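You operate a simulated robot arm through the tools that you are given. There is no shell and no other tool.

You run a simulated robot arm. Do the job below in one go: nothing can be reset, and whatever is moved stays where it is left.

JOB
Tip the leftover sequins back into their tub and pack cup and tub in the craft tray.
Fine: empty the cup; the tub ends in the tray with its lid pressed on.

Only the result counts: the job must be done as asked and must still hold three seconds after the hand-in. Knocking over, shifting, dropping, spilling or breaking anything else fails it. Lids that push on must go on centred and level and be pressed home; caps that screw on are set level and turned clockwise until they are tight.

ROBOT AND FRAMES
A 6-joint arm with a two-finger parallel gripper, fixed in place. Base frame: the origin is at the foot of the arm, x ahead of it, y to its left, z up; the work surface is at about z = 640. Units: mm, degrees, N and s.
With the tool pointing down near the work surface it reaches from about 180 to 620 mm from the base axis. Its first joint turns from -66.0 to 66.0 degrees. Payload 2.7 kg.
Tool frame: the origin (TCP) lies between the finger pads and is the grasp point; the fingertips stand 23 mm ahead of it; z points along the fingers, y is the line along which they close. The gripper opens to 94 mm. The fingers are 38 mm wide and 10 mm thick; the gripper's body (54 by 96 mm) begins 39 mm behind the TCP.
Orientation is told as [roll, pitch, yaw] about the base's x, y, z axes, in that order, counted from this pose: with the fingers straight down and closing along the base's y, the tool's x points along the base's -x, its y along +y and its z along -z.

CONTROLS
- The arm moves only by the tool drive_tool. Its argument "deltas" is a list of rows, each a list of 7 numbers: the turn, a rotation vector about the tool's x, y, z in degrees, then the shift along the tool's x, y, z in mm, then the closure, from 0 (fully open) to 1 (shut). In form: [[ax, ay, az, dx, dy, dz, gripper], ...]. A call has 1 to 20 rows; each row is the pose to reach, as a shift and turn from the pose commanded when the call began, along the tool's axes at that moment. A row lasts 0.2 s, in which the tool goes at most 50 mm and 8.6 degrees; a call with a longer step from one row to the next is refused whole, and so is a gripper value outside its range. A pose out of reach is approached as far as the arm can. The call stops where the force on the tool passes 40 N (or 10 N more than at its start, if that is more) or the arm is blocked; 0.2 s more then pass. Each finger travels about 45 mm/s and halts on what it meets, pressing with about 44 N; the grip force reading is that of the motor and also rises with nothing between the fingers. The clock runs only during rows and for 0.2 s after the last one: add rows that repeat a pose to give the fingers time. It gives the time, the measured TCP pose, the force on the tool (base axes), the opening and the grip force at its end, in the units of the frame above (readings bear some noise), with the torque about the TCP (base axes, N m) and any sound that the robot's microphone picked up, and new pictures: "pictures" is both (left out), scene, wrist or none.
- Cameras (640 x 400 px; columns grow to the right, rows downward): "scene" is fixed at [65.1, -427.9, 1395.9]; the picture's right is [0.84, -0.54, 0.00], its down [-0.35, -0.55, -0.76] and it looks along [0.41, 0.64, -0.65] (base axes); focal length 352 px, centre (320, 200). "wrist" rides on the gripper at [87, 16, -75] in the tool frame; the picture's right is [-0.18, 0.98, 0.00], its down [-0.58, -0.11, -0.81] and it looks along [-0.79, -0.15, 0.59] (tool axes); focal length 243 px, centre (320, 200). There is no depth. A picture from a camera that has moved, and an enlarged one, comes with that camera's place and axes in the base frame and with its lens.
- zoom(camera, box): a new picture of the part [left, top, right, bottom] of that camera's present view, enlarged. The clock stands still meanwhile.
- hand_in(): hands the job in; it is judged then, once.

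Nothing tells you positions but the pictures and the camera data. Unless the task says otherwise, let go and move clear before handing in.

The tools are called by a JSON object that holds its "op" and its "data". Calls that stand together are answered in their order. drive_tool: Moves the arm, as the interface text tells. Its arguments: {"type":"object","properties":{"deltas":{"type":"array"},"pictures":{"type":"string","enum":["both","scene","wrist","none"]}},"required":["deltas"]} The other tools are called the same way: zoom (camera, box) takes an enlarged picture of a part of a camera's view; hand_in () hands the job in.

At the start:

```text
time_s: 0.0
tcp_pos: [321.8, 278.8, 999.6]
tcp_rot: [0.0, -0.1, 0.1]
force: [0.2, -0.3, -0.4]
moment: [0.0, -0.02, 0.02]
finger_gap: 94.2
gripper_force: 0.2
```

scene: 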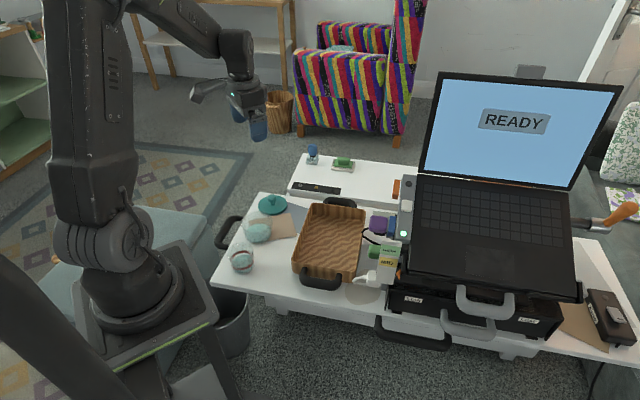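
wrist: 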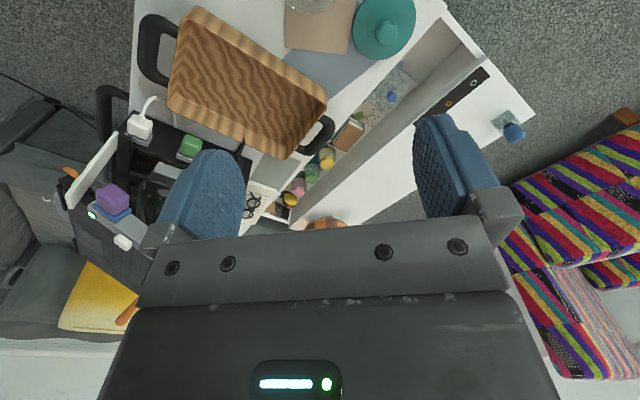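

I see a work table with a wooden tray, a teal lid, and two small round vessels near the left edge (probably tub and cup). I'll zoom in to identify them before moving.

{"op": "zoom", "data": {"camera": "scene", "box": [210, 180, 410, 305]}}

{"op": "zoom", "data": {"camera": "scene", "box": [215, 185, 315, 285]}}

{"op": "zoom", "data": {"camera": "wrist", "box": [130, 0, 450, 200]}}

```text
3.20 times, centred on (310, 242) of scene
camera zoom: at [65.1, -427.9, 1395.9], right [0.84, -0.54, 0.0], down [-0.35, -0.55, -0.76], along [0.41, 0.64, -0.65], focal length 1125 px, centre (352, 64)
```

zoom: 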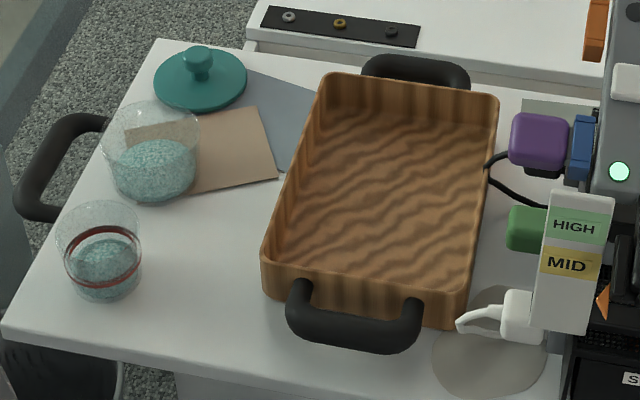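

```text
4.00 times, centred on (265, 235) of scene
camera zoom: at [65.1, -427.9, 1395.9], right [0.84, -0.54, 0.0], down [-0.35, -0.55, -0.76], along [0.41, 0.64, -0.65], focal length 1406 px, centre (540, 60)
```

zoom: 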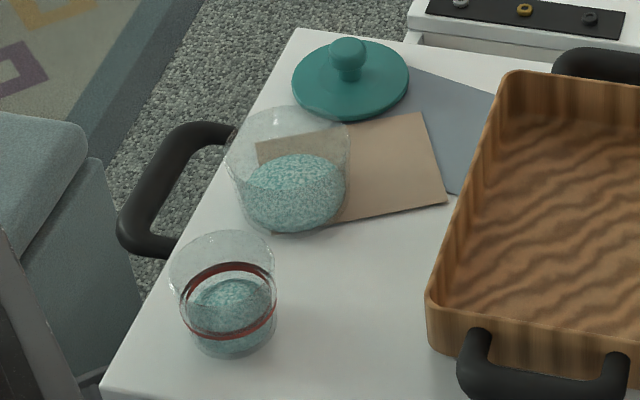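

```text
2.00 times, centred on (290, 100) of wrist
camera zoom: at [235.9, 295.6, 1074.0], right [0.18, 0.98, 0.0], down [0.58, -0.11, 0.81], along [0.79, -0.15, -0.59], focal length 485 px, centre (380, 400)
```

zoom: 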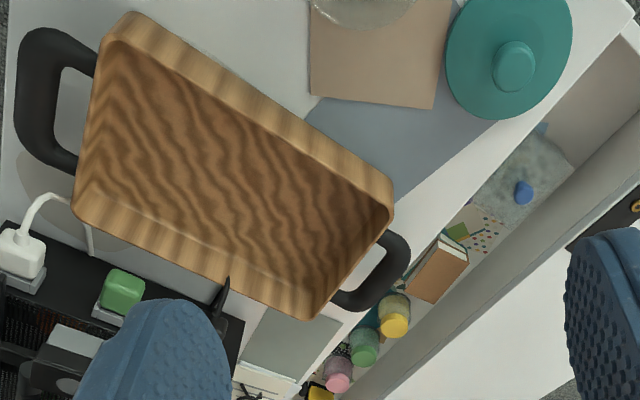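

I can see the smaller cup with a red band, the wider tub with sequins, a teal lid with a knob, and the wooden tray. I'll look closer at each before moving.

{"op": "zoom", "data": {"camera": "scene", "box": [222, 235, 270, 280]}}

{"op": "zoom", "data": {"camera": "scene", "box": [235, 205, 283, 250]}}

{"op": "zoom", "data": {"camera": "scene", "box": [250, 185, 300, 225]}}

{"op": "zoom", "data": {"camera": "scene", "box": [285, 190, 405, 300]}}

{"op": "zoom", "data": {"camera": "scene", "box": [0, 0, 300, 400]}}

```text
8.89 times, centred on (246, 258) of scene
camera zoom: at [65.1, -427.9, 1395.9], right [0.84, -0.54, 0.0], down [-0.35, -0.55, -0.76], along [0.41, 0.64, -0.65], focal length 3124 px, centre (978, -311)
```

zoom: 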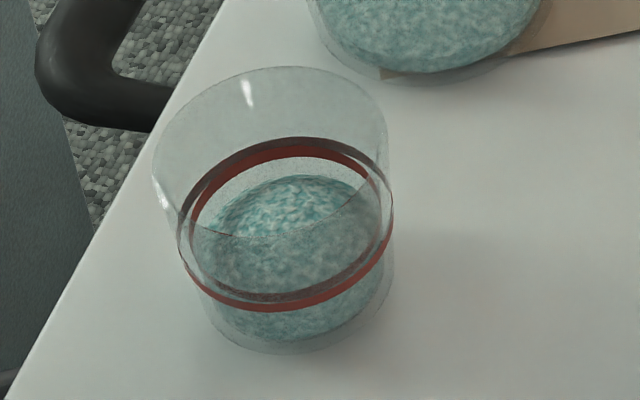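

```text
8.89 times, centred on (259, 228) of scene
camera zoom: at [65.1, -427.9, 1395.9], right [0.84, -0.54, 0.0], down [-0.35, -0.55, -0.76], along [0.41, 0.64, -0.65], focal length 3124 px, centre (862, -44)
```

zoom: 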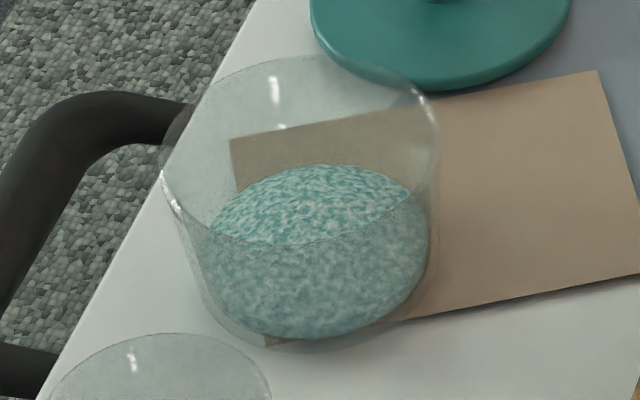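

```text
10.00 times, centred on (275, 205) of scene
camera zoom: at [65.1, -427.9, 1395.9], right [0.84, -0.54, 0.0], down [-0.35, -0.55, -0.76], along [0.41, 0.64, -0.65], focal length 3515 px, centre (770, 150)
```

zoom: 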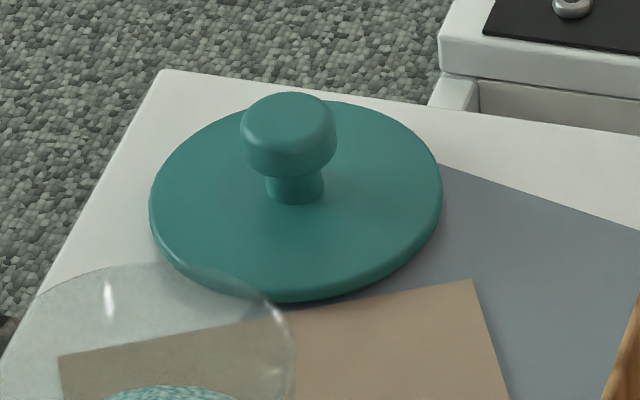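

```text
3.64 times, centred on (345, 245) of scene
camera zoom: at [65.1, -427.9, 1395.9], right [0.84, -0.54, 0.0], down [-0.35, -0.55, -0.76], along [0.41, 0.64, -0.65], focal length 1278 px, centre (229, 36)
```

zoom: 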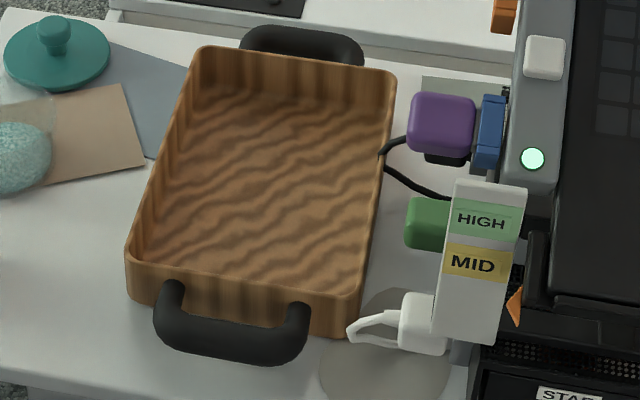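

```text
1.00 times, centred on (150, 200) of scene (not enlarged: the box is as wide or as high as the picture)
camera zoom: at [65.1, -427.9, 1395.9], right [0.84, -0.54, 0.0], down [-0.35, -0.55, -0.76], along [0.41, 0.64, -0.65], focal length 352 px, centre (490, 200)
```

zoom: 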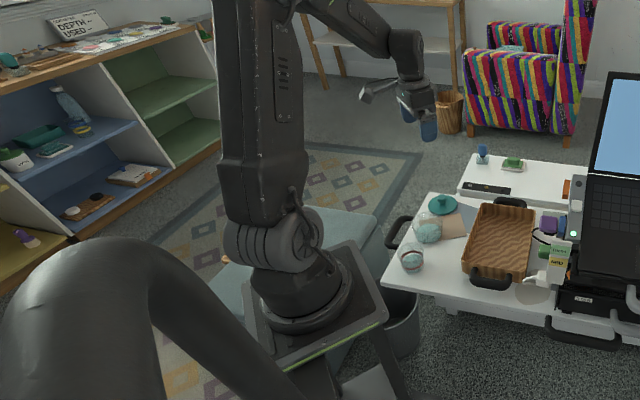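

Cup is at about (216,192), tub at about (301,275), lid at about (396,373) and tray centre near (468,145). Before touching anything I'll test in free air which tool orientations the arm can reach, starting with a yaw turn that puts the wrist camera on the far side.

{"op": "drive_tool", "data": {"deltas": [[0, 0, 8, 0, 0, 0, 0], [0, 0, 16, 0, 0, 0, 0], [0, 0, 24, 0, 0, 0, 0], [0, 0, 32, 0, 0, 0, 0], [0, 0, 40, 0, 0, 0, 0], [0, 0, 48, 0, 0, 0, 0], [0, 0, 56, 0, 0, 0, 0], [0, 0, 64, 0, 0, 0, 0], [0, 0, 72, 0, 0, 0, 0], [0, 0, 80, 0, 0, 0, 0], [0, 0, 88, 0, 0, 0, 0], [0, 0, 96, 0, 0, 0, 0], [0, 0, 104, 0, 0, 0, 0], [0, 0, 112, 0, 0, 0, 0], [0, 0, 120, 0, 0, 0, 0], [0, 0, 128, 0, 0, 0, 0], [0, 0, 136, 0, 0, 0, 0], [0, 0, 138, 0, 0, 0, 0]]}}

```text
time_s: 3.8
tcp_pos: [359.4, 230.7, 993.6]
tcp_rot: [-2.4, 0.6, -135.9]
force: [0.3, 0.8, -0.7]
moment: [0.0, 0.01, -0.03]
finger_gap: 94.1
gripper_force: 0.0
out of reach, approached as far as the arm can: row 16, 17, 18
camera wrist: at [433.7, 277.6, 1068.9], right [0.55, -0.83, -0.04], down [-0.48, -0.36, 0.81], along [-0.69, -0.42, -0.59], focal length 243 px, centre (320, 200)
```

scene: 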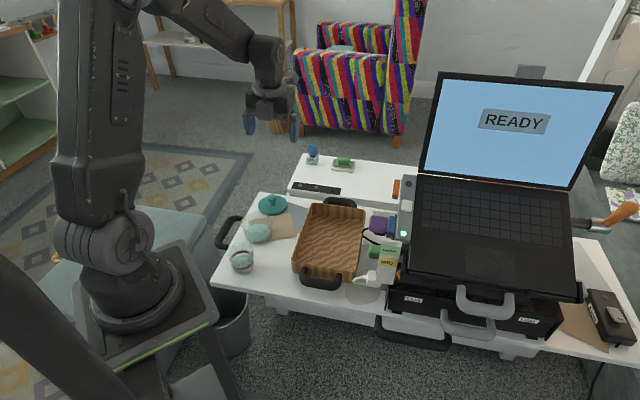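
wrist: 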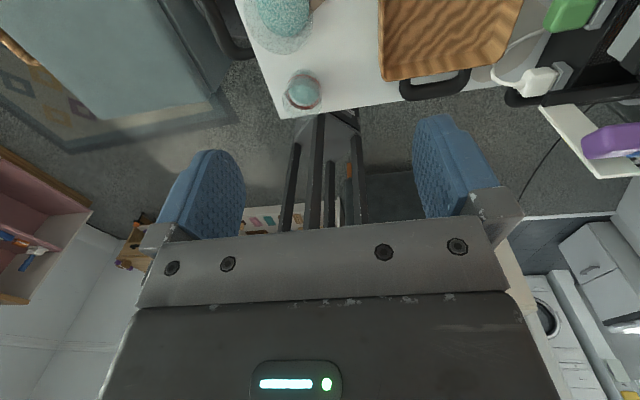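

The last wrist joint stops about 168° from "camera toward the base", so I'll turn back to a yaw of about +20° and then test tilting. No objects have been touched.

{"op": "drive_tool", "data": {"deltas": [[0, 0, -8, 0, 0, 0, 0], [0, 0, -16, 0, 0, 0, 0], [0, 0, -24, 0, 0, 0, 0], [0, 0, -32, 0, 0, 0, 0], [0, 0, -40, 0, 0, 0, 0], [0, 0, -48, 0, 0, 0, 0], [0, 0, -56, 0, 0, 0, 0], [0, 0, -64, 0, 0, 0, 0], [0, 0, -72, 0, 0, 0, 0], [0, 0, -80, 0, 0, 0, 0], [0, 0, -88, 0, 0, 0, 0], [0, 0, -96, 0, 0, 0, 0], [0, 0, -104, 0, 0, 0, 0], [0, 0, -112, 0, 0, 0, 0], [0, 0, -120, 0, 0, 0, 0], [0, 0, -128, 0, 0, 0, 0], [0, 0, -136, 0, 0, 0, 0], [0, 0, -144, 0, 0, 0, 0], [0, 0, -152, 0, 0, 0, 0], [0, 0, -158, 0, 0, 0, 0]], "pictures": "none"}}

```text
time_s: 8.0
tcp_pos: [358.3, 231.3, 991.5]
tcp_rot: [2.4, 0.4, 22.2]
force: [0.8, 0.0, 0.3]
moment: [0.03, 0.04, 0.0]
finger_gap: 94.1
gripper_force: 0.1
```

Back at yaw 22°, clear of everything. Now I'll descend to about z=850 and tilt the tool inward (toward the robot) to see how far it goes.

{"op": "drive_tool", "data": {"deltas": [[0, 0, 0, 0, 0, 40, 0], [0, 0, 0, 0, 0, 80, 0], [0, 0, 0, 0, 0, 120, 0], [0, 0, 0, 0, 0, 140, 0], [0, 8, 0, 0, 0, 140, 0], [0, 16, 0, 0, 0, 140, 0], [0, 24, 0, 0, 0, 140, 0], [0, 32, 0, 0, 0, 140, 0], [0, 40, 0, 0, 0, 140, 0], [0, 48, 0, 0, 0, 140, 0], [0, 56, 0, 0, 0, 140, 0], [0, 62, 0, 0, 0, 140, 0], [0, 70, 0, 0, 0, 140, 0], [0, 78, 0, 0, 0, 140, 0]]}}

```text
time_s: 11.0
tcp_pos: [299.2, 203.7, 837.1]
tcp_rot: [11.7, 77.8, 33.5]
force: [0.1, 0.0, 0.5]
moment: [0.02, -0.02, 0.0]
finger_gap: 94.3
gripper_force: 0.1
out of reach, approached as far as the arm can: row 13, 14
camera wrist: at [345.3, 235.8, 937.8], right [-0.34, 0.93, -0.14], down [0.88, 0.26, -0.41], along [-0.34, -0.26, -0.9], focal length 243 px, centre (320, 200)
```

scene: 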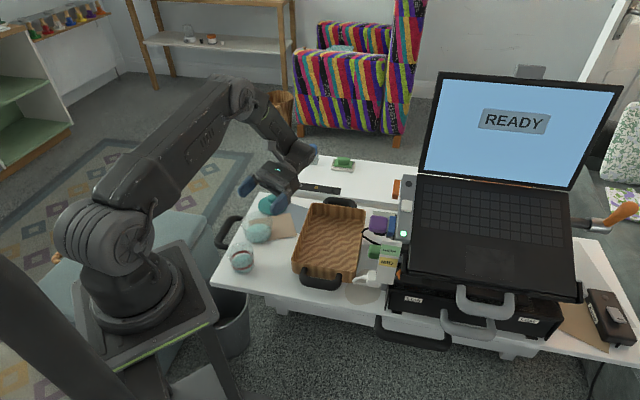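
wrist: 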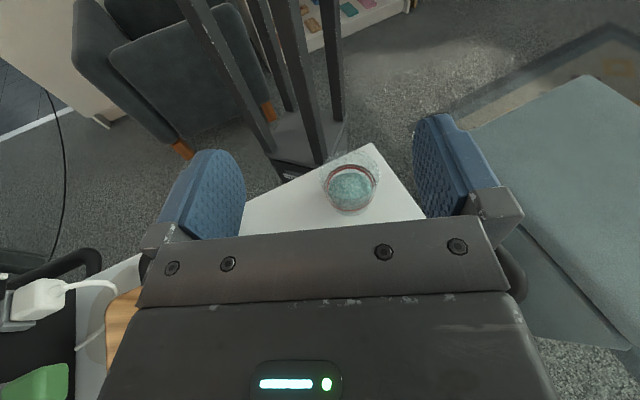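

The inward tilt works well (nearly 78°), with the camera on top looking down at the cup. I'll zoom in to refine the cup position from this view.

{"op": "zoom", "data": {"camera": "wrist", "box": [300, 140, 400, 220]}}

{"op": "zoom", "data": {"camera": "scene", "box": [220, 130, 330, 220]}}

```text
5.00 times, centred on (350, 180) of wrist
camera zoom: at [345.3, 235.8, 937.8], right [-0.34, 0.93, -0.14], down [0.88, 0.26, -0.41], along [-0.34, -0.26, -0.9], focal length 1213 px, centre (170, 300)
```

zoom: 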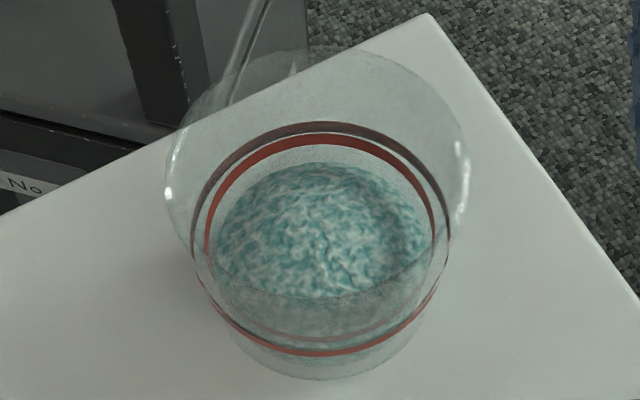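

```text
4.44 times, centred on (275, 175) of scene
camera zoom: at [65.2, -427.9, 1395.9], right [0.84, -0.54, 0.0], down [-0.35, -0.55, -0.76], along [0.41, 0.64, -0.65], focal length 1562 px, centre (520, 311)
```

zoom: 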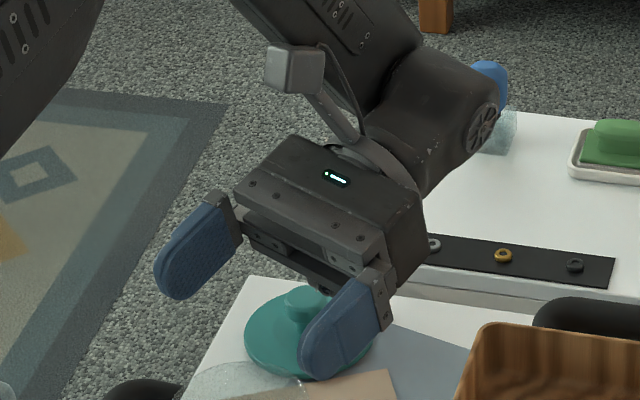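

The cup is at about (217,190.5), rim near z=699, going by the close view, which also corrects my scene-camera estimate by about 5 mm. Next I'll move to a standoff with the tool tilted 60° and approaching from the +x side, so it clears both tub and tray.

{"op": "drive_tool", "data": {"deltas": [[-5.65, -3.03, 2.58, -5.2, -5.0, 4.3, 0], [-11.3, -6.07, 5.17, -10.4, -10.0, 8.6, 0], [-16.95, -9.1, 7.75, -15.6, -15.0, 12.9, 0], [-22.6, -12.13, 10.33, -20.8, -20.0, 17.1, 0], [-28.25, -15.17, 12.92, -26.0, -25.0, 21.4, 0], [-33.9, -18.2, 15.5, -31.2, -30.0, 25.7, 0], [-33.9, -18.2, 15.5, -31.2, -30.0, 25.7, 0]]}}

```text
time_s: 12.6
tcp_pos: [291.9, 170.3, 801.1]
tcp_rot: [-0.5, 60.1, -15.5]
force: [0.5, 0.2, -0.3]
moment: [-0.01, 0.03, 0.01]
finger_gap: 94.1
gripper_force: 0.0
camera wrist: at [316.4, 180.7, 913.6], right [0.34, 0.93, -0.16], down [0.93, -0.36, -0.1], along [-0.16, -0.12, -0.98], focal length 243 px, centre (320, 200)
```

scene: 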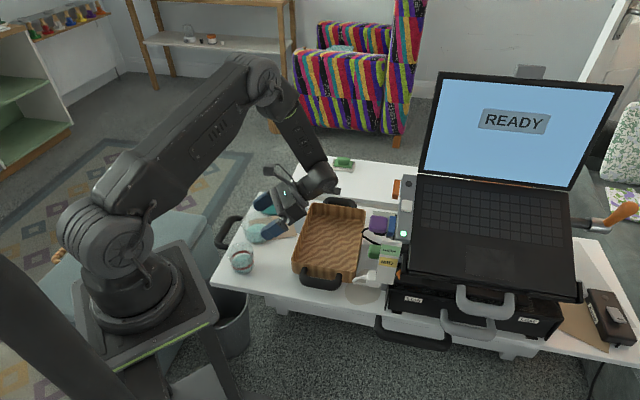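
wrist: 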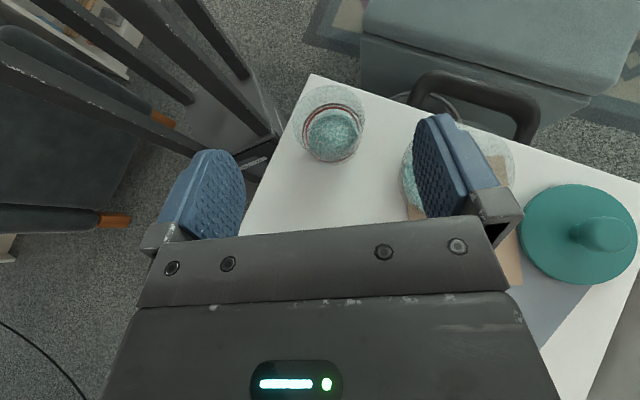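

The standoff is reached with a clear path to the cup. I'll zoom in on cup, tub and lid from this nearly overhead view to fix their positions.

{"op": "zoom", "data": {"camera": "wrist", "box": [280, 75, 380, 175]}}

{"op": "zoom", "data": {"camera": "wrist", "box": [390, 110, 530, 230]}}

{"op": "zoom", "data": {"camera": "wrist", "box": [505, 170, 640, 300]}}

{"op": "zoom", "data": {"camera": "scene", "box": [220, 170, 340, 290]}}

```text
4.00 times, centred on (330, 125) of wrist
camera zoom: at [316.4, 180.7, 913.6], right [0.34, 0.93, -0.16], down [0.93, -0.36, -0.1], along [-0.16, -0.12, -0.98], focal length 970 px, centre (280, 500)
```

zoom: 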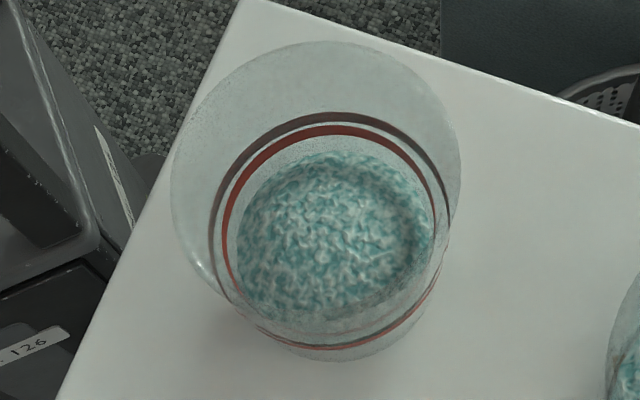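

```text
3.33 times, centred on (460, 170) of wrist
camera zoom: at [316.4, 180.7, 913.6], right [0.34, 0.93, -0.16], down [0.93, -0.36, -0.1], along [-0.16, -0.12, -0.98], focal length 809 px, centre (-147, 300)
```

zoom: 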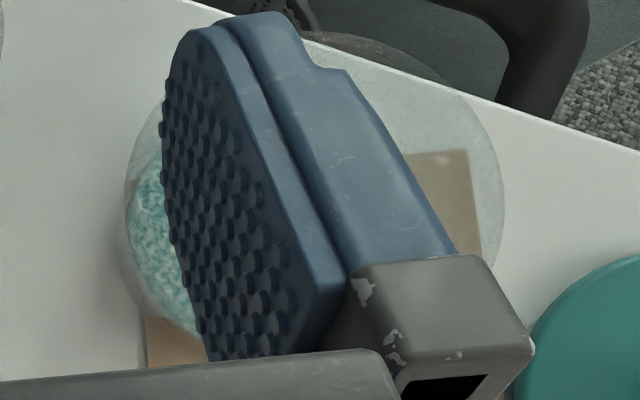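

```text
3.08 times, centred on (572, 235) of wrist
camera zoom: at [316.4, 180.7, 913.6], right [0.34, 0.93, -0.16], down [0.93, -0.36, -0.1], along [-0.16, -0.12, -0.98], focal length 746 px, centre (-457, 92)
```

zoom: 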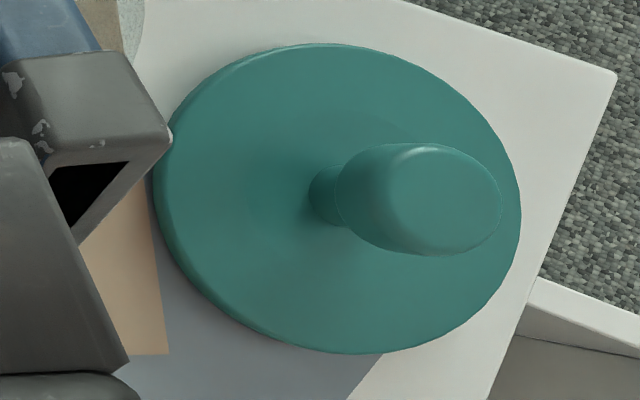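

```text
3.33 times, centred on (280, 230) of scene
camera zoom: at [65.1, -427.9, 1395.9], right [0.84, -0.54, 0.0], down [-0.35, -0.55, -0.76], along [0.41, 0.64, -0.65], focal length 1172 px, centre (453, 100)
```

zoom: 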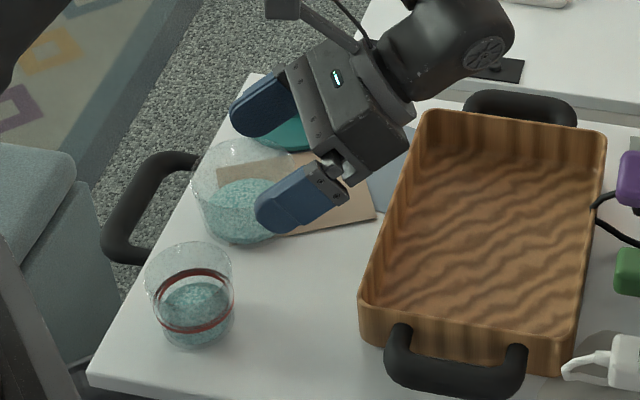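

The cup centre comes out at about (217,189), lid at about (396,367). Now I'll drop to the approach line and slide the open fingers around the cup, then check before closing.

{"op": "drive_tool", "data": {"deltas": [[0, 0, 0, -23.3, -0.2, 14.7, 0], [0, 0, 0, -46.7, -0.4, 29.5, 0], [0, 0, 0, -70, -0.55, 44.2, 0], [0, 0, 0, -70, -0.55, 64.2, 0], [0, 0, 0, -70, -0.55, 84.2, 0], [0, 0, 0, -70, -0.55, 104.2, 0], [0, 0, 0, -70, -0.55, 119.2, 0], [0, 0, 0, -70, -0.55, 129.2, 0], [0, 0, 0, -70, -0.55, 129.2, 0]]}}

```text
time_s: 14.6
tcp_pos: [216.8, 188.4, 675.0]
tcp_rot: [-0.5, 60.3, -15.3]
force: [-0.1, 0.0, 0.5]
moment: [-0.03, 0.01, -0.04]
finger_gap: 93.7
gripper_force: 0.1
camera wrist: at [242.3, 199.9, 787.7], right [0.34, 0.93, -0.16], down [0.93, -0.36, -0.1], along [-0.16, -0.12, -0.98], focal length 243 px, centre (320, 200)
```

scene: 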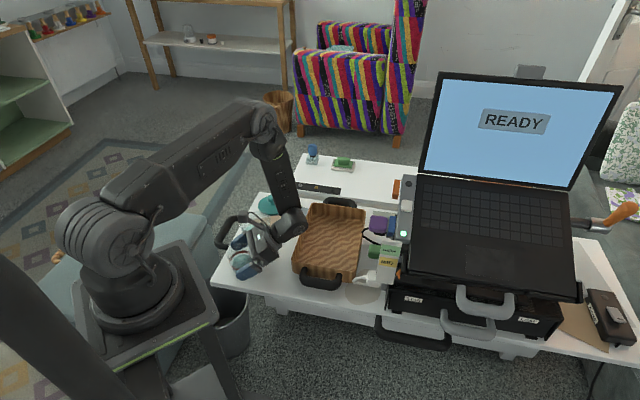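
wrist: 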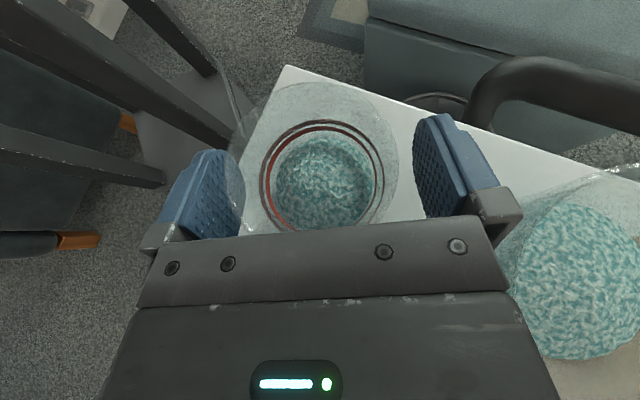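

The fingers now straddle the cup. A close look to check centring and clearance to the tub before closing.

{"op": "zoom", "data": {"camera": "scene", "box": [210, 205, 320, 290]}}

{"op": "zoom", "data": {"camera": "wrist", "box": [150, 50, 520, 270]}}

```text
4.71 times, centred on (265, 248) of scene
camera zoom: at [65.1, -427.9, 1395.9], right [0.84, -0.54, 0.0], down [-0.35, -0.55, -0.76], along [0.41, 0.64, -0.65], focal length 1654 px, centre (579, -24)
```

zoom: 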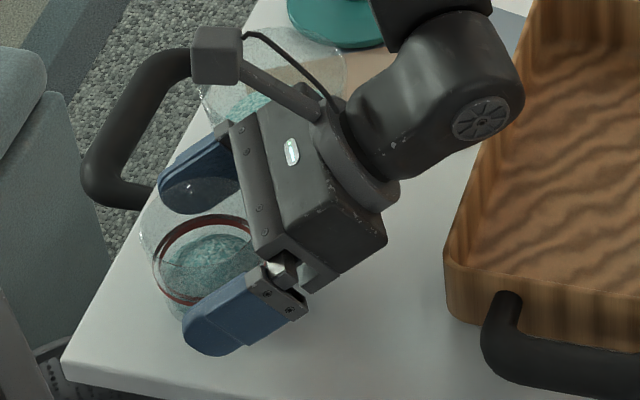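

```text
1.73 times, centred on (335, 160) of wrist
camera zoom: at [242.3, 199.9, 787.7], right [0.34, 0.93, -0.16], down [0.93, -0.36, -0.1], along [-0.16, -0.12, -0.98], focal length 420 px, centre (294, 269)
```

zoom: 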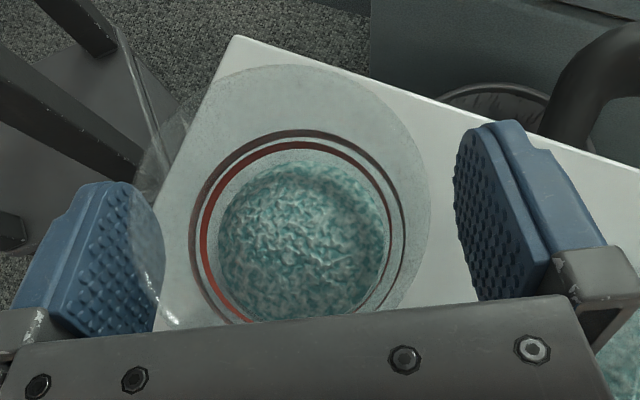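

Centring looks fine and the tub is clear of the gripper. Closing on the cup now.

{"op": "drive_tool", "data": {"deltas": [[0, 0, 0, 0, 0, 0, 0.3], [0, 0, 0, 0, 0, 0, 0.6], [0, 0, 0, 0, 0, 0, 1], [0, 0, 0, 0, 0, 0, 1], [0, 0, 0, 0, 0, 0, 1]]}}

{"op": "zoom", "data": {"camera": "scene", "box": [210, 205, 320, 290]}}

```text
time_s: 15.8
tcp_pos: [217.9, 189.2, 674.8]
tcp_rot: [-0.5, 60.3, -15.3]
force: [-0.1, 0.3, -0.1]
moment: [0.0, 0.04, -0.03]
finger_gap: 65.2
gripper_force: 43.8
camera wrist: at [242.6, 199.9, 788.0], right [0.34, 0.93, -0.16], down [0.93, -0.36, -0.1], along [-0.16, -0.12, -0.98], focal length 243 px, centre (320, 200)
```

scene: 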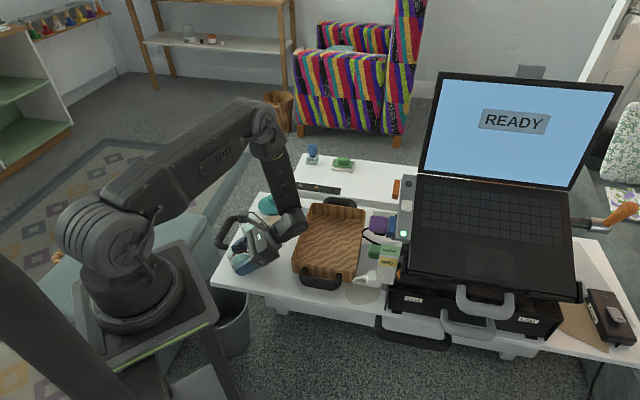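
wrist: 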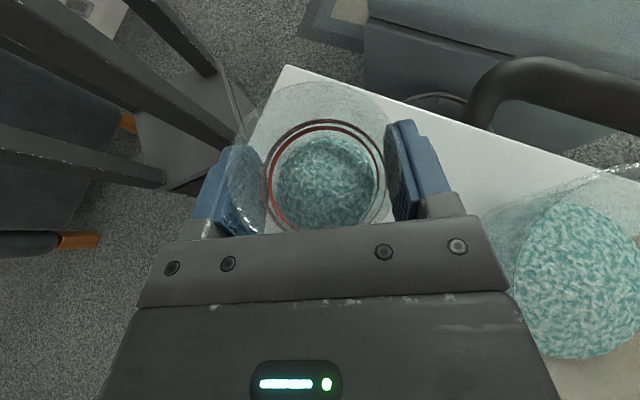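

```text
4.71 times, centred on (265, 248) of scene
camera zoom: at [65.1, -427.9, 1395.9], right [0.84, -0.54, 0.0], down [-0.35, -0.55, -0.76], along [0.41, 0.64, -0.65], focal length 1654 px, centre (579, -24)
```

zoom: 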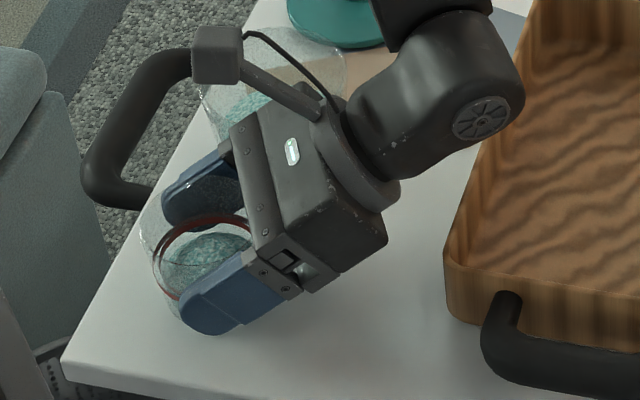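

The cup is held at 65 mm gap. I'll lift it straight up about 110 mm and check that it hangs upright and the tub stays undisturbed.

{"op": "drive_tool", "data": {"deltas": [[0, 0, 0, 8.7, 0, -5, 1], [0, 0, 0, 26, 0, -15, 1], [0, 0, 0, 52, 0, -30, 1], [0, 0, 0, 78, 0, -44.5, 1], [0, 0, 0, 95.5, 0, -54.5, 1], [0, 0, 0, 95.5, 0, -54.5, 1]]}}

{"op": "zoom", "data": {"camera": "scene", "box": [210, 165, 320, 265]}}

{"op": "zoom", "data": {"camera": "wrist", "box": [200, 50, 600, 290]}}

```text
time_s: 17.2
tcp_pos: [215.7, 187.6, 786.7]
tcp_rot: [-0.6, 60.3, -15.4]
force: [0.2, 0.0, -0.9]
moment: [-0.03, -0.01, 0.0]
finger_gap: 65.2
gripper_force: 44.4
camera wrist: at [241.0, 200.0, 899.3], right [0.34, 0.93, -0.16], down [0.93, -0.36, -0.1], along [-0.16, -0.12, -0.98], focal length 243 px, centre (320, 200)
```

scene: 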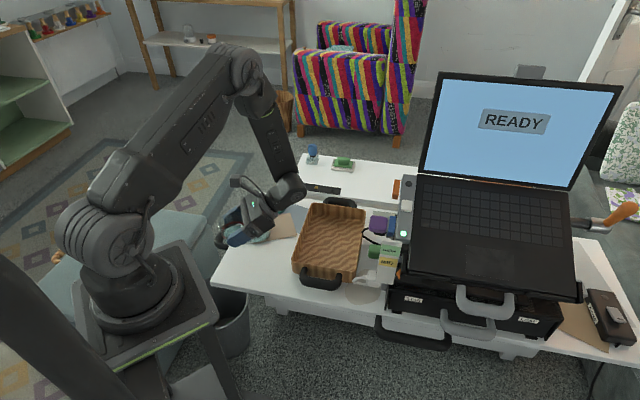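
wrist: 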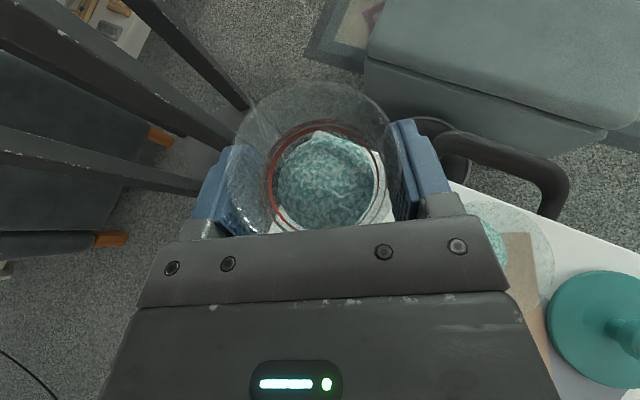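

```text
4.00 times, centred on (265, 215) of scene
camera zoom: at [65.1, -427.9, 1395.9], right [0.84, -0.54, 0.0], down [-0.35, -0.55, -0.76], along [0.41, 0.64, -0.65], focal length 1406 px, centre (540, 140)
```

zoom: 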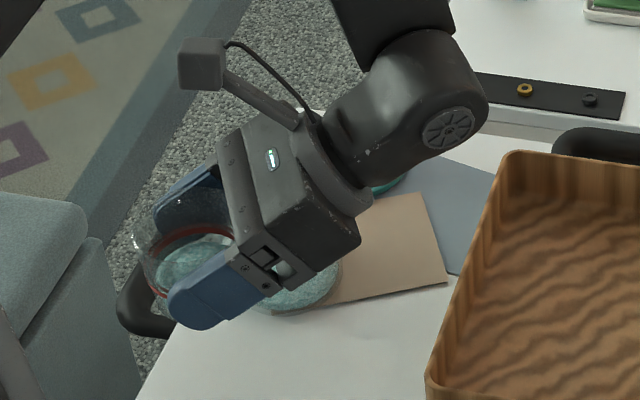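

```text
1.60 times, centred on (400, 170) of wrist
camera zoom: at [241.0, 200.0, 899.3], right [0.34, 0.93, -0.16], down [0.93, -0.36, -0.1], along [-0.16, -0.12, -0.98], focal length 388 px, centre (192, 248)
```

zoom: 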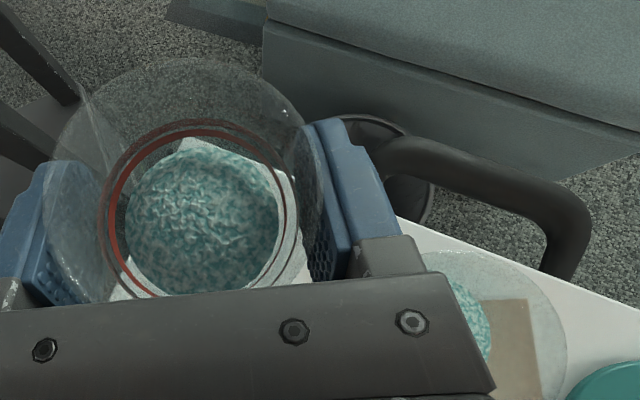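

The cup is lifted and steady. Next I'll swing it upright to just outboard of the tub (tub centre about (302,275), rim near z=695), in line with the arm's radial plane, ready to tip.

{"op": "drive_tool", "data": {"deltas": [[6.2, -0.05, -3.6, -5.6, 15.4, -7.1, 1], [12.4, -0.1, -7.2, -11.3, 30.8, -14.2, 1], [18.6, -0.15, -10.8, -17, 46.2, -21.3, 1], [24.8, -0.2, -14.4, -22.6, 61.6, -28.4, 1], [30.9, -0.25, -17.9, -28.3, 76.9, -35.4, 1], [37.1, -0.3, -21.5, -33.9, 92.3, -42.5, 1], [43.3, -0.35, -25.1, -39.6, 107.7, -49.6, 1], [49.5, -0.4, -28.7, -45.2, 123.1, -56.7, 1], [49.5, -0.4, -28.7, -45.2, 123.1, -56.7, 1]]}}

{"op": "zoom", "data": {"camera": "scene", "box": [210, 150, 340, 260]}}

```text
time_s: 19.2
tcp_pos: [317.0, 289.9, 773.6]
tcp_rot: [0.0, 60.0, 42.4]
force: [0.2, -0.4, -0.5]
moment: [0.01, 0.0, 0.02]
finger_gap: 65.1
gripper_force: 44.2
camera wrist: at [321.6, 316.7, 885.7], right [-0.6, 0.79, -0.16], down [0.8, 0.59, -0.1], along [0.01, -0.19, -0.98], focal length 243 px, centre (320, 200)
```

scene: 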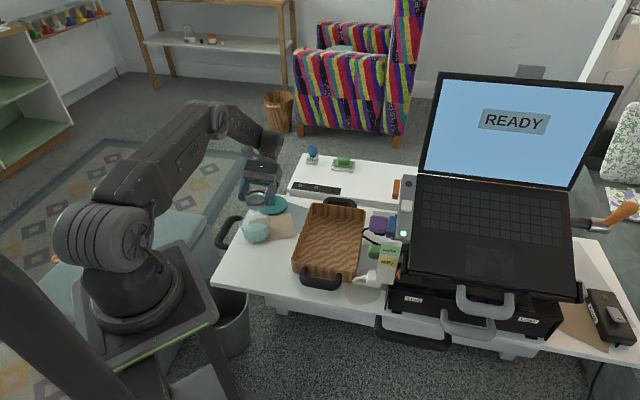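
wrist: 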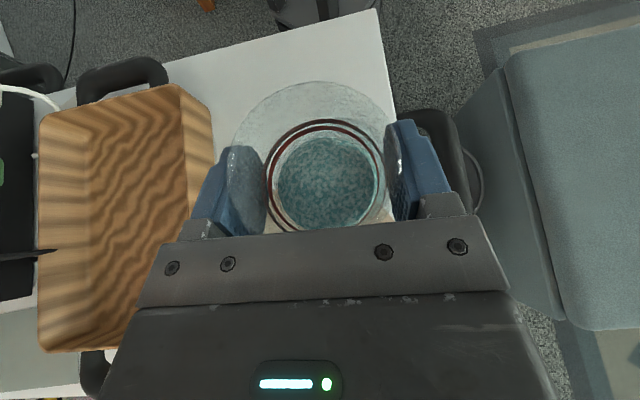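

```text
3.64 times, centred on (275, 205) of scene
camera zoom: at [65.2, -427.9, 1395.9], right [0.84, -0.54, 0.0], down [-0.35, -0.55, -0.76], along [0.41, 0.64, -0.65], focal length 1278 px, centre (484, 182)
```

zoom: 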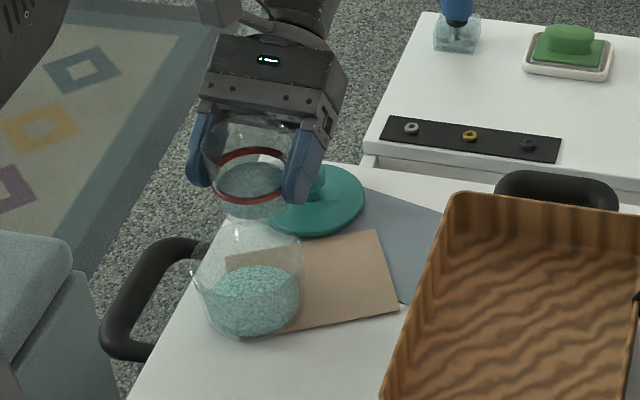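

The cup is upright and just outboard of the tub, aligned with the radial plane. I'll tip it to about 40° toward the robot while keeping its lip over the tub, then check the grip holds.

{"op": "drive_tool", "data": {"deltas": [[0, -7, 0, -4.4, 0, -2, 1], [0, -14, 0, -8.7, 0, -4, 1], [0, -21, 0, -13, 0, -6, 1], [0, -28, 0, -17.4, 0, -8, 1], [0, -35, 0, -21.8, 0, -10, 1], [0, -40, 0, -26.1, 0, -12, 1], [0, -40, 0, -26.1, 0, -12, 1]]}}

{"op": "zoom", "data": {"camera": "scene", "box": [210, 150, 340, 260]}}

```text
time_s: 20.8
tcp_pos: [335.3, 306.0, 756.1]
tcp_rot: [0.0, 19.9, 42.3]
force: [-0.3, 0.0, 0.4]
moment: [-0.02, -0.02, -0.02]
finger_gap: 65.1
gripper_force: 44.5
camera wrist: at [282.1, 280.8, 857.2], right [-0.53, 0.84, -0.06], down [0.68, 0.47, 0.56], along [0.5, 0.26, -0.83], focal length 243 px, centre (320, 200)
```

scene: 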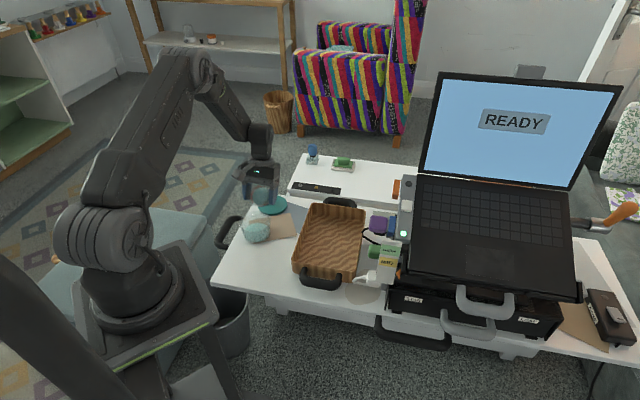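
wrist: 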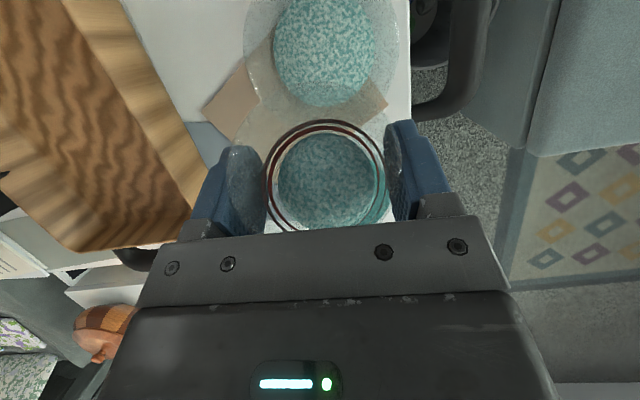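

```text
3.64 times, centred on (275, 205) of scene
camera zoom: at [65.1, -427.9, 1395.9], right [0.84, -0.54, 0.0], down [-0.35, -0.55, -0.76], along [0.41, 0.64, -0.65], focal length 1278 px, centre (484, 182)
```

zoom: 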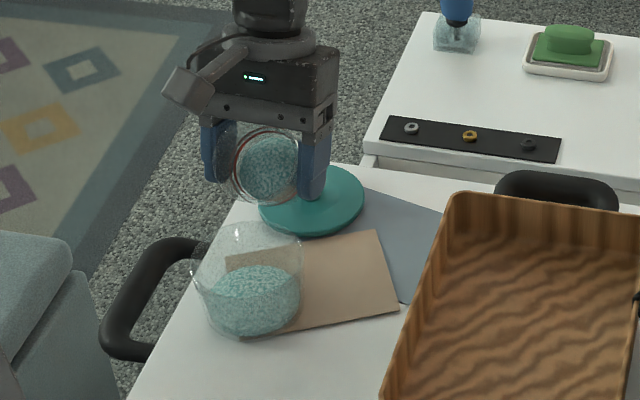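

The cup tips rigidly with the gripper and nothing has spilled. I'll check the tub alignment in the wrist view before going further.

{"op": "zoom", "data": {"camera": "wrist", "box": [190, 0, 450, 162]}}

```text
2.46 times, centred on (320, 81) of wrist
camera zoom: at [282.1, 280.8, 857.2], right [-0.53, 0.84, -0.06], down [0.68, 0.47, 0.56], along [0.5, 0.26, -0.83], focal length 597 px, centre (320, 493)
```

zoom: 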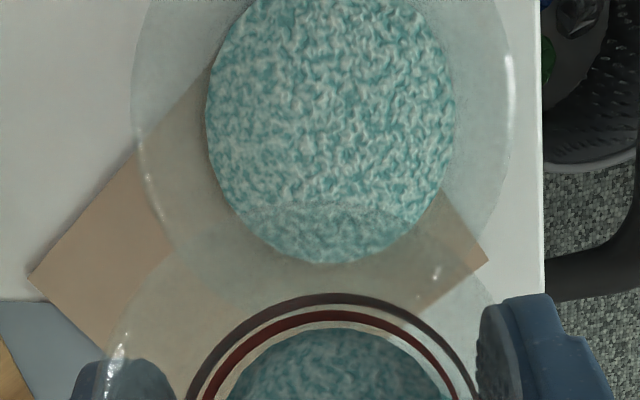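

The tub is well under the lip, within a few mm. I'll continue tipping slowly to 90°, shifting so the lip stays over the tub's centre.

{"op": "drive_tool", "data": {"deltas": [[0, -5, 0, 0, 0, 0, 1], [0, -10, 0, 0.9, 0, 0.3, 1], [0, -15, 0, 1.9, 0, 0.7, 1], [0, -20, 0, 2.8, 0, 1.0, 1], [0, -25, 0, 4.2, 0, 1.5, 1], [0, -30, 0, 5.6, 0, 2.0, 1], [0, -35, 0, 7.5, 0, 2.7, 1], [0, -40, 0, 9.9, 0, 3.6, 1], [0, -45, 0, 12.2, 0, 4.4, 1], [0, -50, 0, 15, 0, 5.4, 1], [0, -50, 0, 15, 0, 5.4, 1]]}}

{"op": "zoom", "data": {"camera": "scene", "box": [210, 150, 340, 260]}}

```text
time_s: 23.2
tcp_pos: [323.7, 295.0, 758.6]
tcp_rot: [0.0, -29.9, 42.3]
force: [-0.7, -1.1, 0.4]
moment: [-0.01, 0.05, 0.01]
finger_gap: 64.9
gripper_force: 43.8
out of reach, approached as far as the arm can: row 8
camera wrist: at [229.5, 231.0, 779.5], right [-0.54, 0.83, 0.09], down [0.15, -0.01, 0.99], along [0.83, 0.55, -0.11], focal length 243 px, centre (320, 200)
```

scene: 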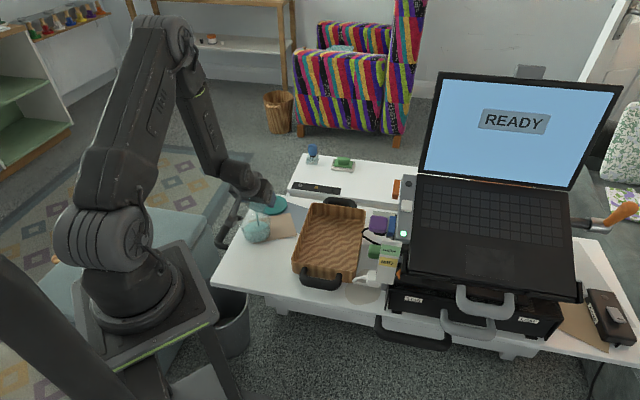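
wrist: 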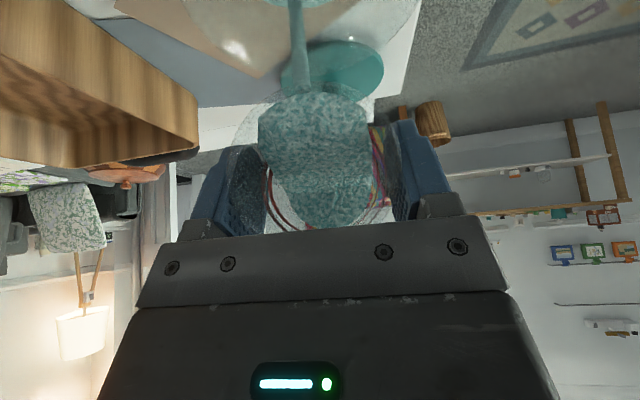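

```text
3.64 times, centred on (275, 205) of scene
camera zoom: at [65.1, -427.9, 1395.9], right [0.84, -0.54, 0.0], down [-0.35, -0.55, -0.76], along [0.41, 0.64, -0.65], focal length 1278 px, centre (484, 182)
```

zoom: 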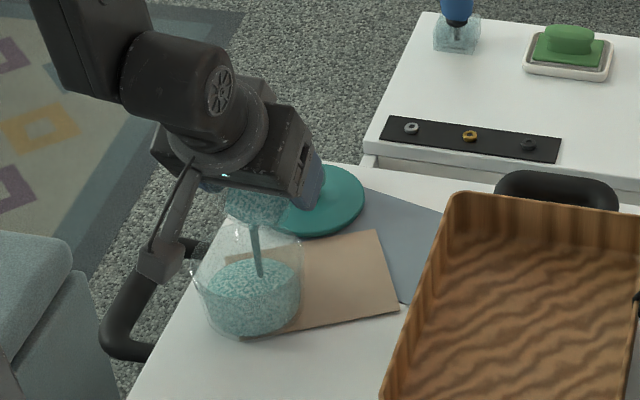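

A stream of sequins is falling neatly into the tub. I'll keep tipping gradually to 135°, holding the lip over the centre, so the cup empties fully.

{"op": "drive_tool", "data": {"deltas": [[0, 0, 0, 0, 0, 0, 1], [0, 0, 0, 0, 0, 0, 1], [0, -5, 0, 2.6, 0, -1.5, 1], [0, -5, 0, 2.6, 0, -1.5, 1], [0, -10, 0, 5.6, 0, -3.2, 1], [0, -10, 0, 5.6, 0, -3.2, 1], [0, -15, 0, 8.7, 0, -5, 1], [0, -15, 0, 8.7, 0, -5, 1], [0, -20, 0, 11.7, 0, -6.7, 1], [0, -25, 0, 14.7, 0, -8.5, 1], [0, -30, 0, 18.2, 0, -10.5, 1], [0, -35, 0, 21.7, 0, -12.5, 1], [0, -35, 0, 21.7, 0, -12.5, 1], [0, -35, 0, 21.7, 0, -12.5, 1]]}}

{"op": "zoom", "data": {"camera": "scene", "box": [210, 150, 340, 260]}}

```text
time_s: 26.2
tcp_pos: [304.0, 278.6, 758.4]
tcp_rot: [0.0, -65.1, 42.4]
force: [0.4, 0.8, -0.3]
moment: [0.02, 0.01, 0.01]
finger_gap: 64.8
gripper_force: 44.1
camera wrist: at [216.3, 220.3, 711.3], right [-0.6, 0.78, 0.17], down [-0.29, -0.41, 0.87], along [0.74, 0.48, 0.47], focal length 243 px, centre (320, 200)
```

scene: 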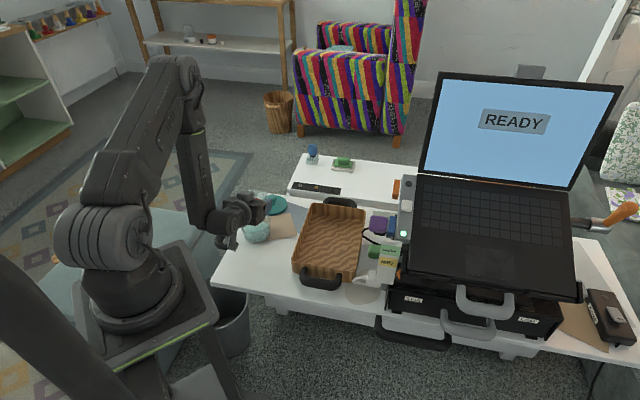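
wrist: 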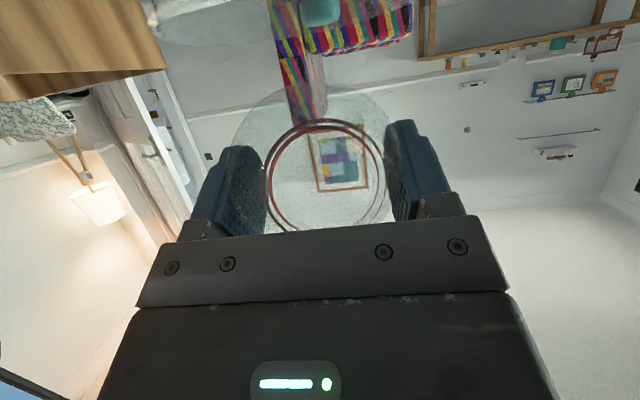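

```text
3.64 times, centred on (275, 205) of scene
camera zoom: at [65.1, -427.9, 1395.9], right [0.84, -0.54, 0.0], down [-0.35, -0.55, -0.76], along [0.41, 0.64, -0.65], focal length 1278 px, centre (484, 182)
```

zoom: 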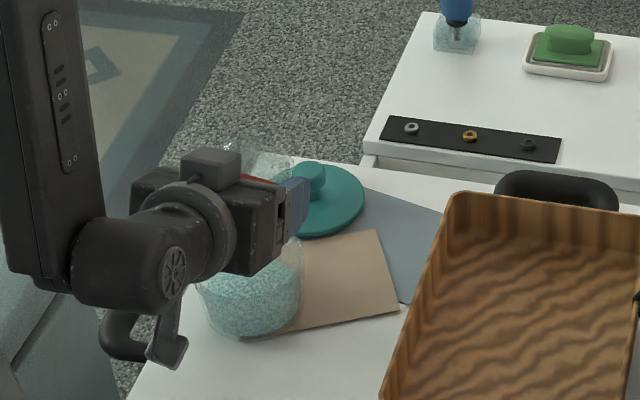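

The wrist view shows the cup now looks empty. I'll zoom in to confirm before tipping it back.

{"op": "zoom", "data": {"camera": "wrist", "box": [210, 70, 430, 240]}}

{"op": "zoom", "data": {"camera": "scene", "box": [235, 195, 300, 245]}}

```text
2.35 times, centred on (320, 155) of wrist
camera zoom: at [216.3, 220.3, 711.3], right [-0.6, 0.78, 0.17], down [-0.29, -0.41, 0.87], along [0.74, 0.48, 0.47], focal length 571 px, centre (320, 306)
```

zoom: 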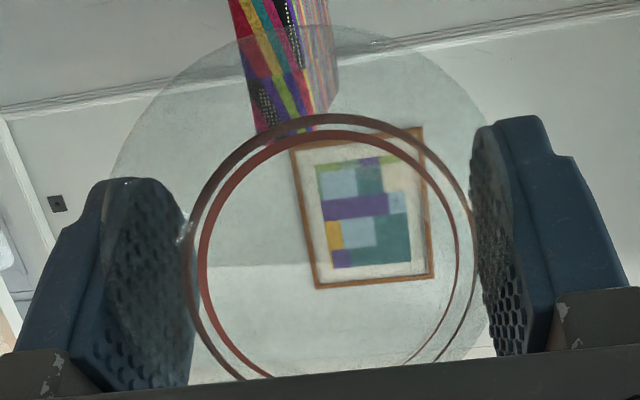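

```text
8.00 times, centred on (268, 220) of scene
camera zoom: at [65.1, -427.9, 1395.9], right [0.84, -0.54, 0.0], down [-0.35, -0.55, -0.76], along [0.41, 0.64, -0.65], focal length 2812 px, centre (740, 40)
```

zoom: 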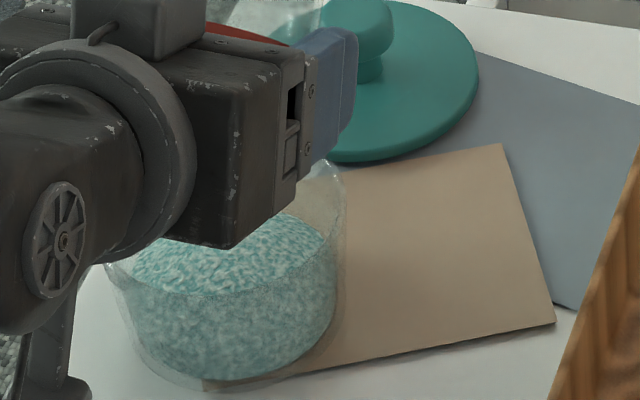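

The cup is empty and the tub has filled without any spill. I'll tip the cup back upright along the same path, slightly higher.

{"op": "drive_tool", "data": {"deltas": [[0, 0, 0, 0, 0, 0, 1], [0, 7.1, 0, -3, 0, 2.4, 1], [0, 14.2, 0, -5.9, 0, 4.8, 1], [0, 21.3, 0, -8.9, 0, 7.2, 1], [0, 28.3, 0, -11.8, 0, 9.6, 1], [0, 35.4, 0, -14.8, 0, 12, 1], [0, 42.5, 0, -17.7, 0, 14.4, 1], [0, 49.6, 0, -20.7, 0, 16.8, 1], [0, 56.7, 0, -23.6, 0, 19.2, 1], [0, 63.8, 0, -26.6, 0, 21.6, 1], [0, 70.8, 0, -29.5, 0, 24, 1], [0, 77.9, 0, -32.5, 0, 26.4, 1], [0, 85, 0, -35.4, 0, 28.8, 1], [0, 85, 0, -35.4, 0, 28.8, 1]]}}

```text
time_s: 29.2
tcp_pos: [335.3, 306.4, 777.4]
tcp_rot: [0.0, 20.0, 42.3]
force: [0.7, 0.5, 0.0]
moment: [0.01, -0.02, 0.01]
finger_gap: 65.2
gripper_force: 44.0
out of reach, approached as far as the arm can: row 8
camera wrist: at [282.3, 280.9, 878.1], right [-0.53, 0.84, -0.06], down [0.68, 0.47, 0.56], along [0.5, 0.26, -0.83], focal length 243 px, centre (320, 200)
```

scene: 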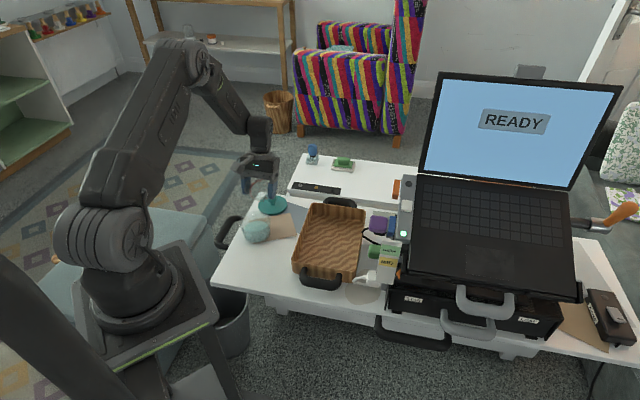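
wrist: 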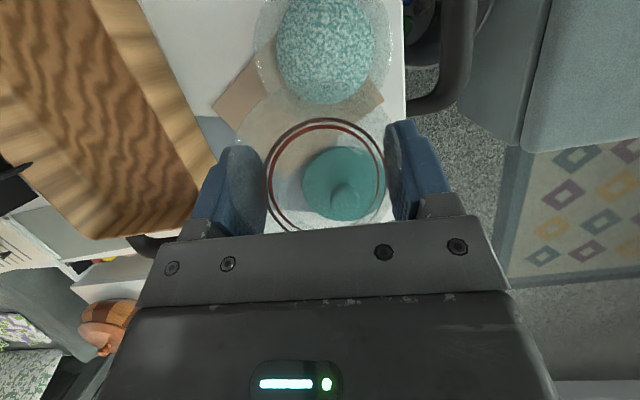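

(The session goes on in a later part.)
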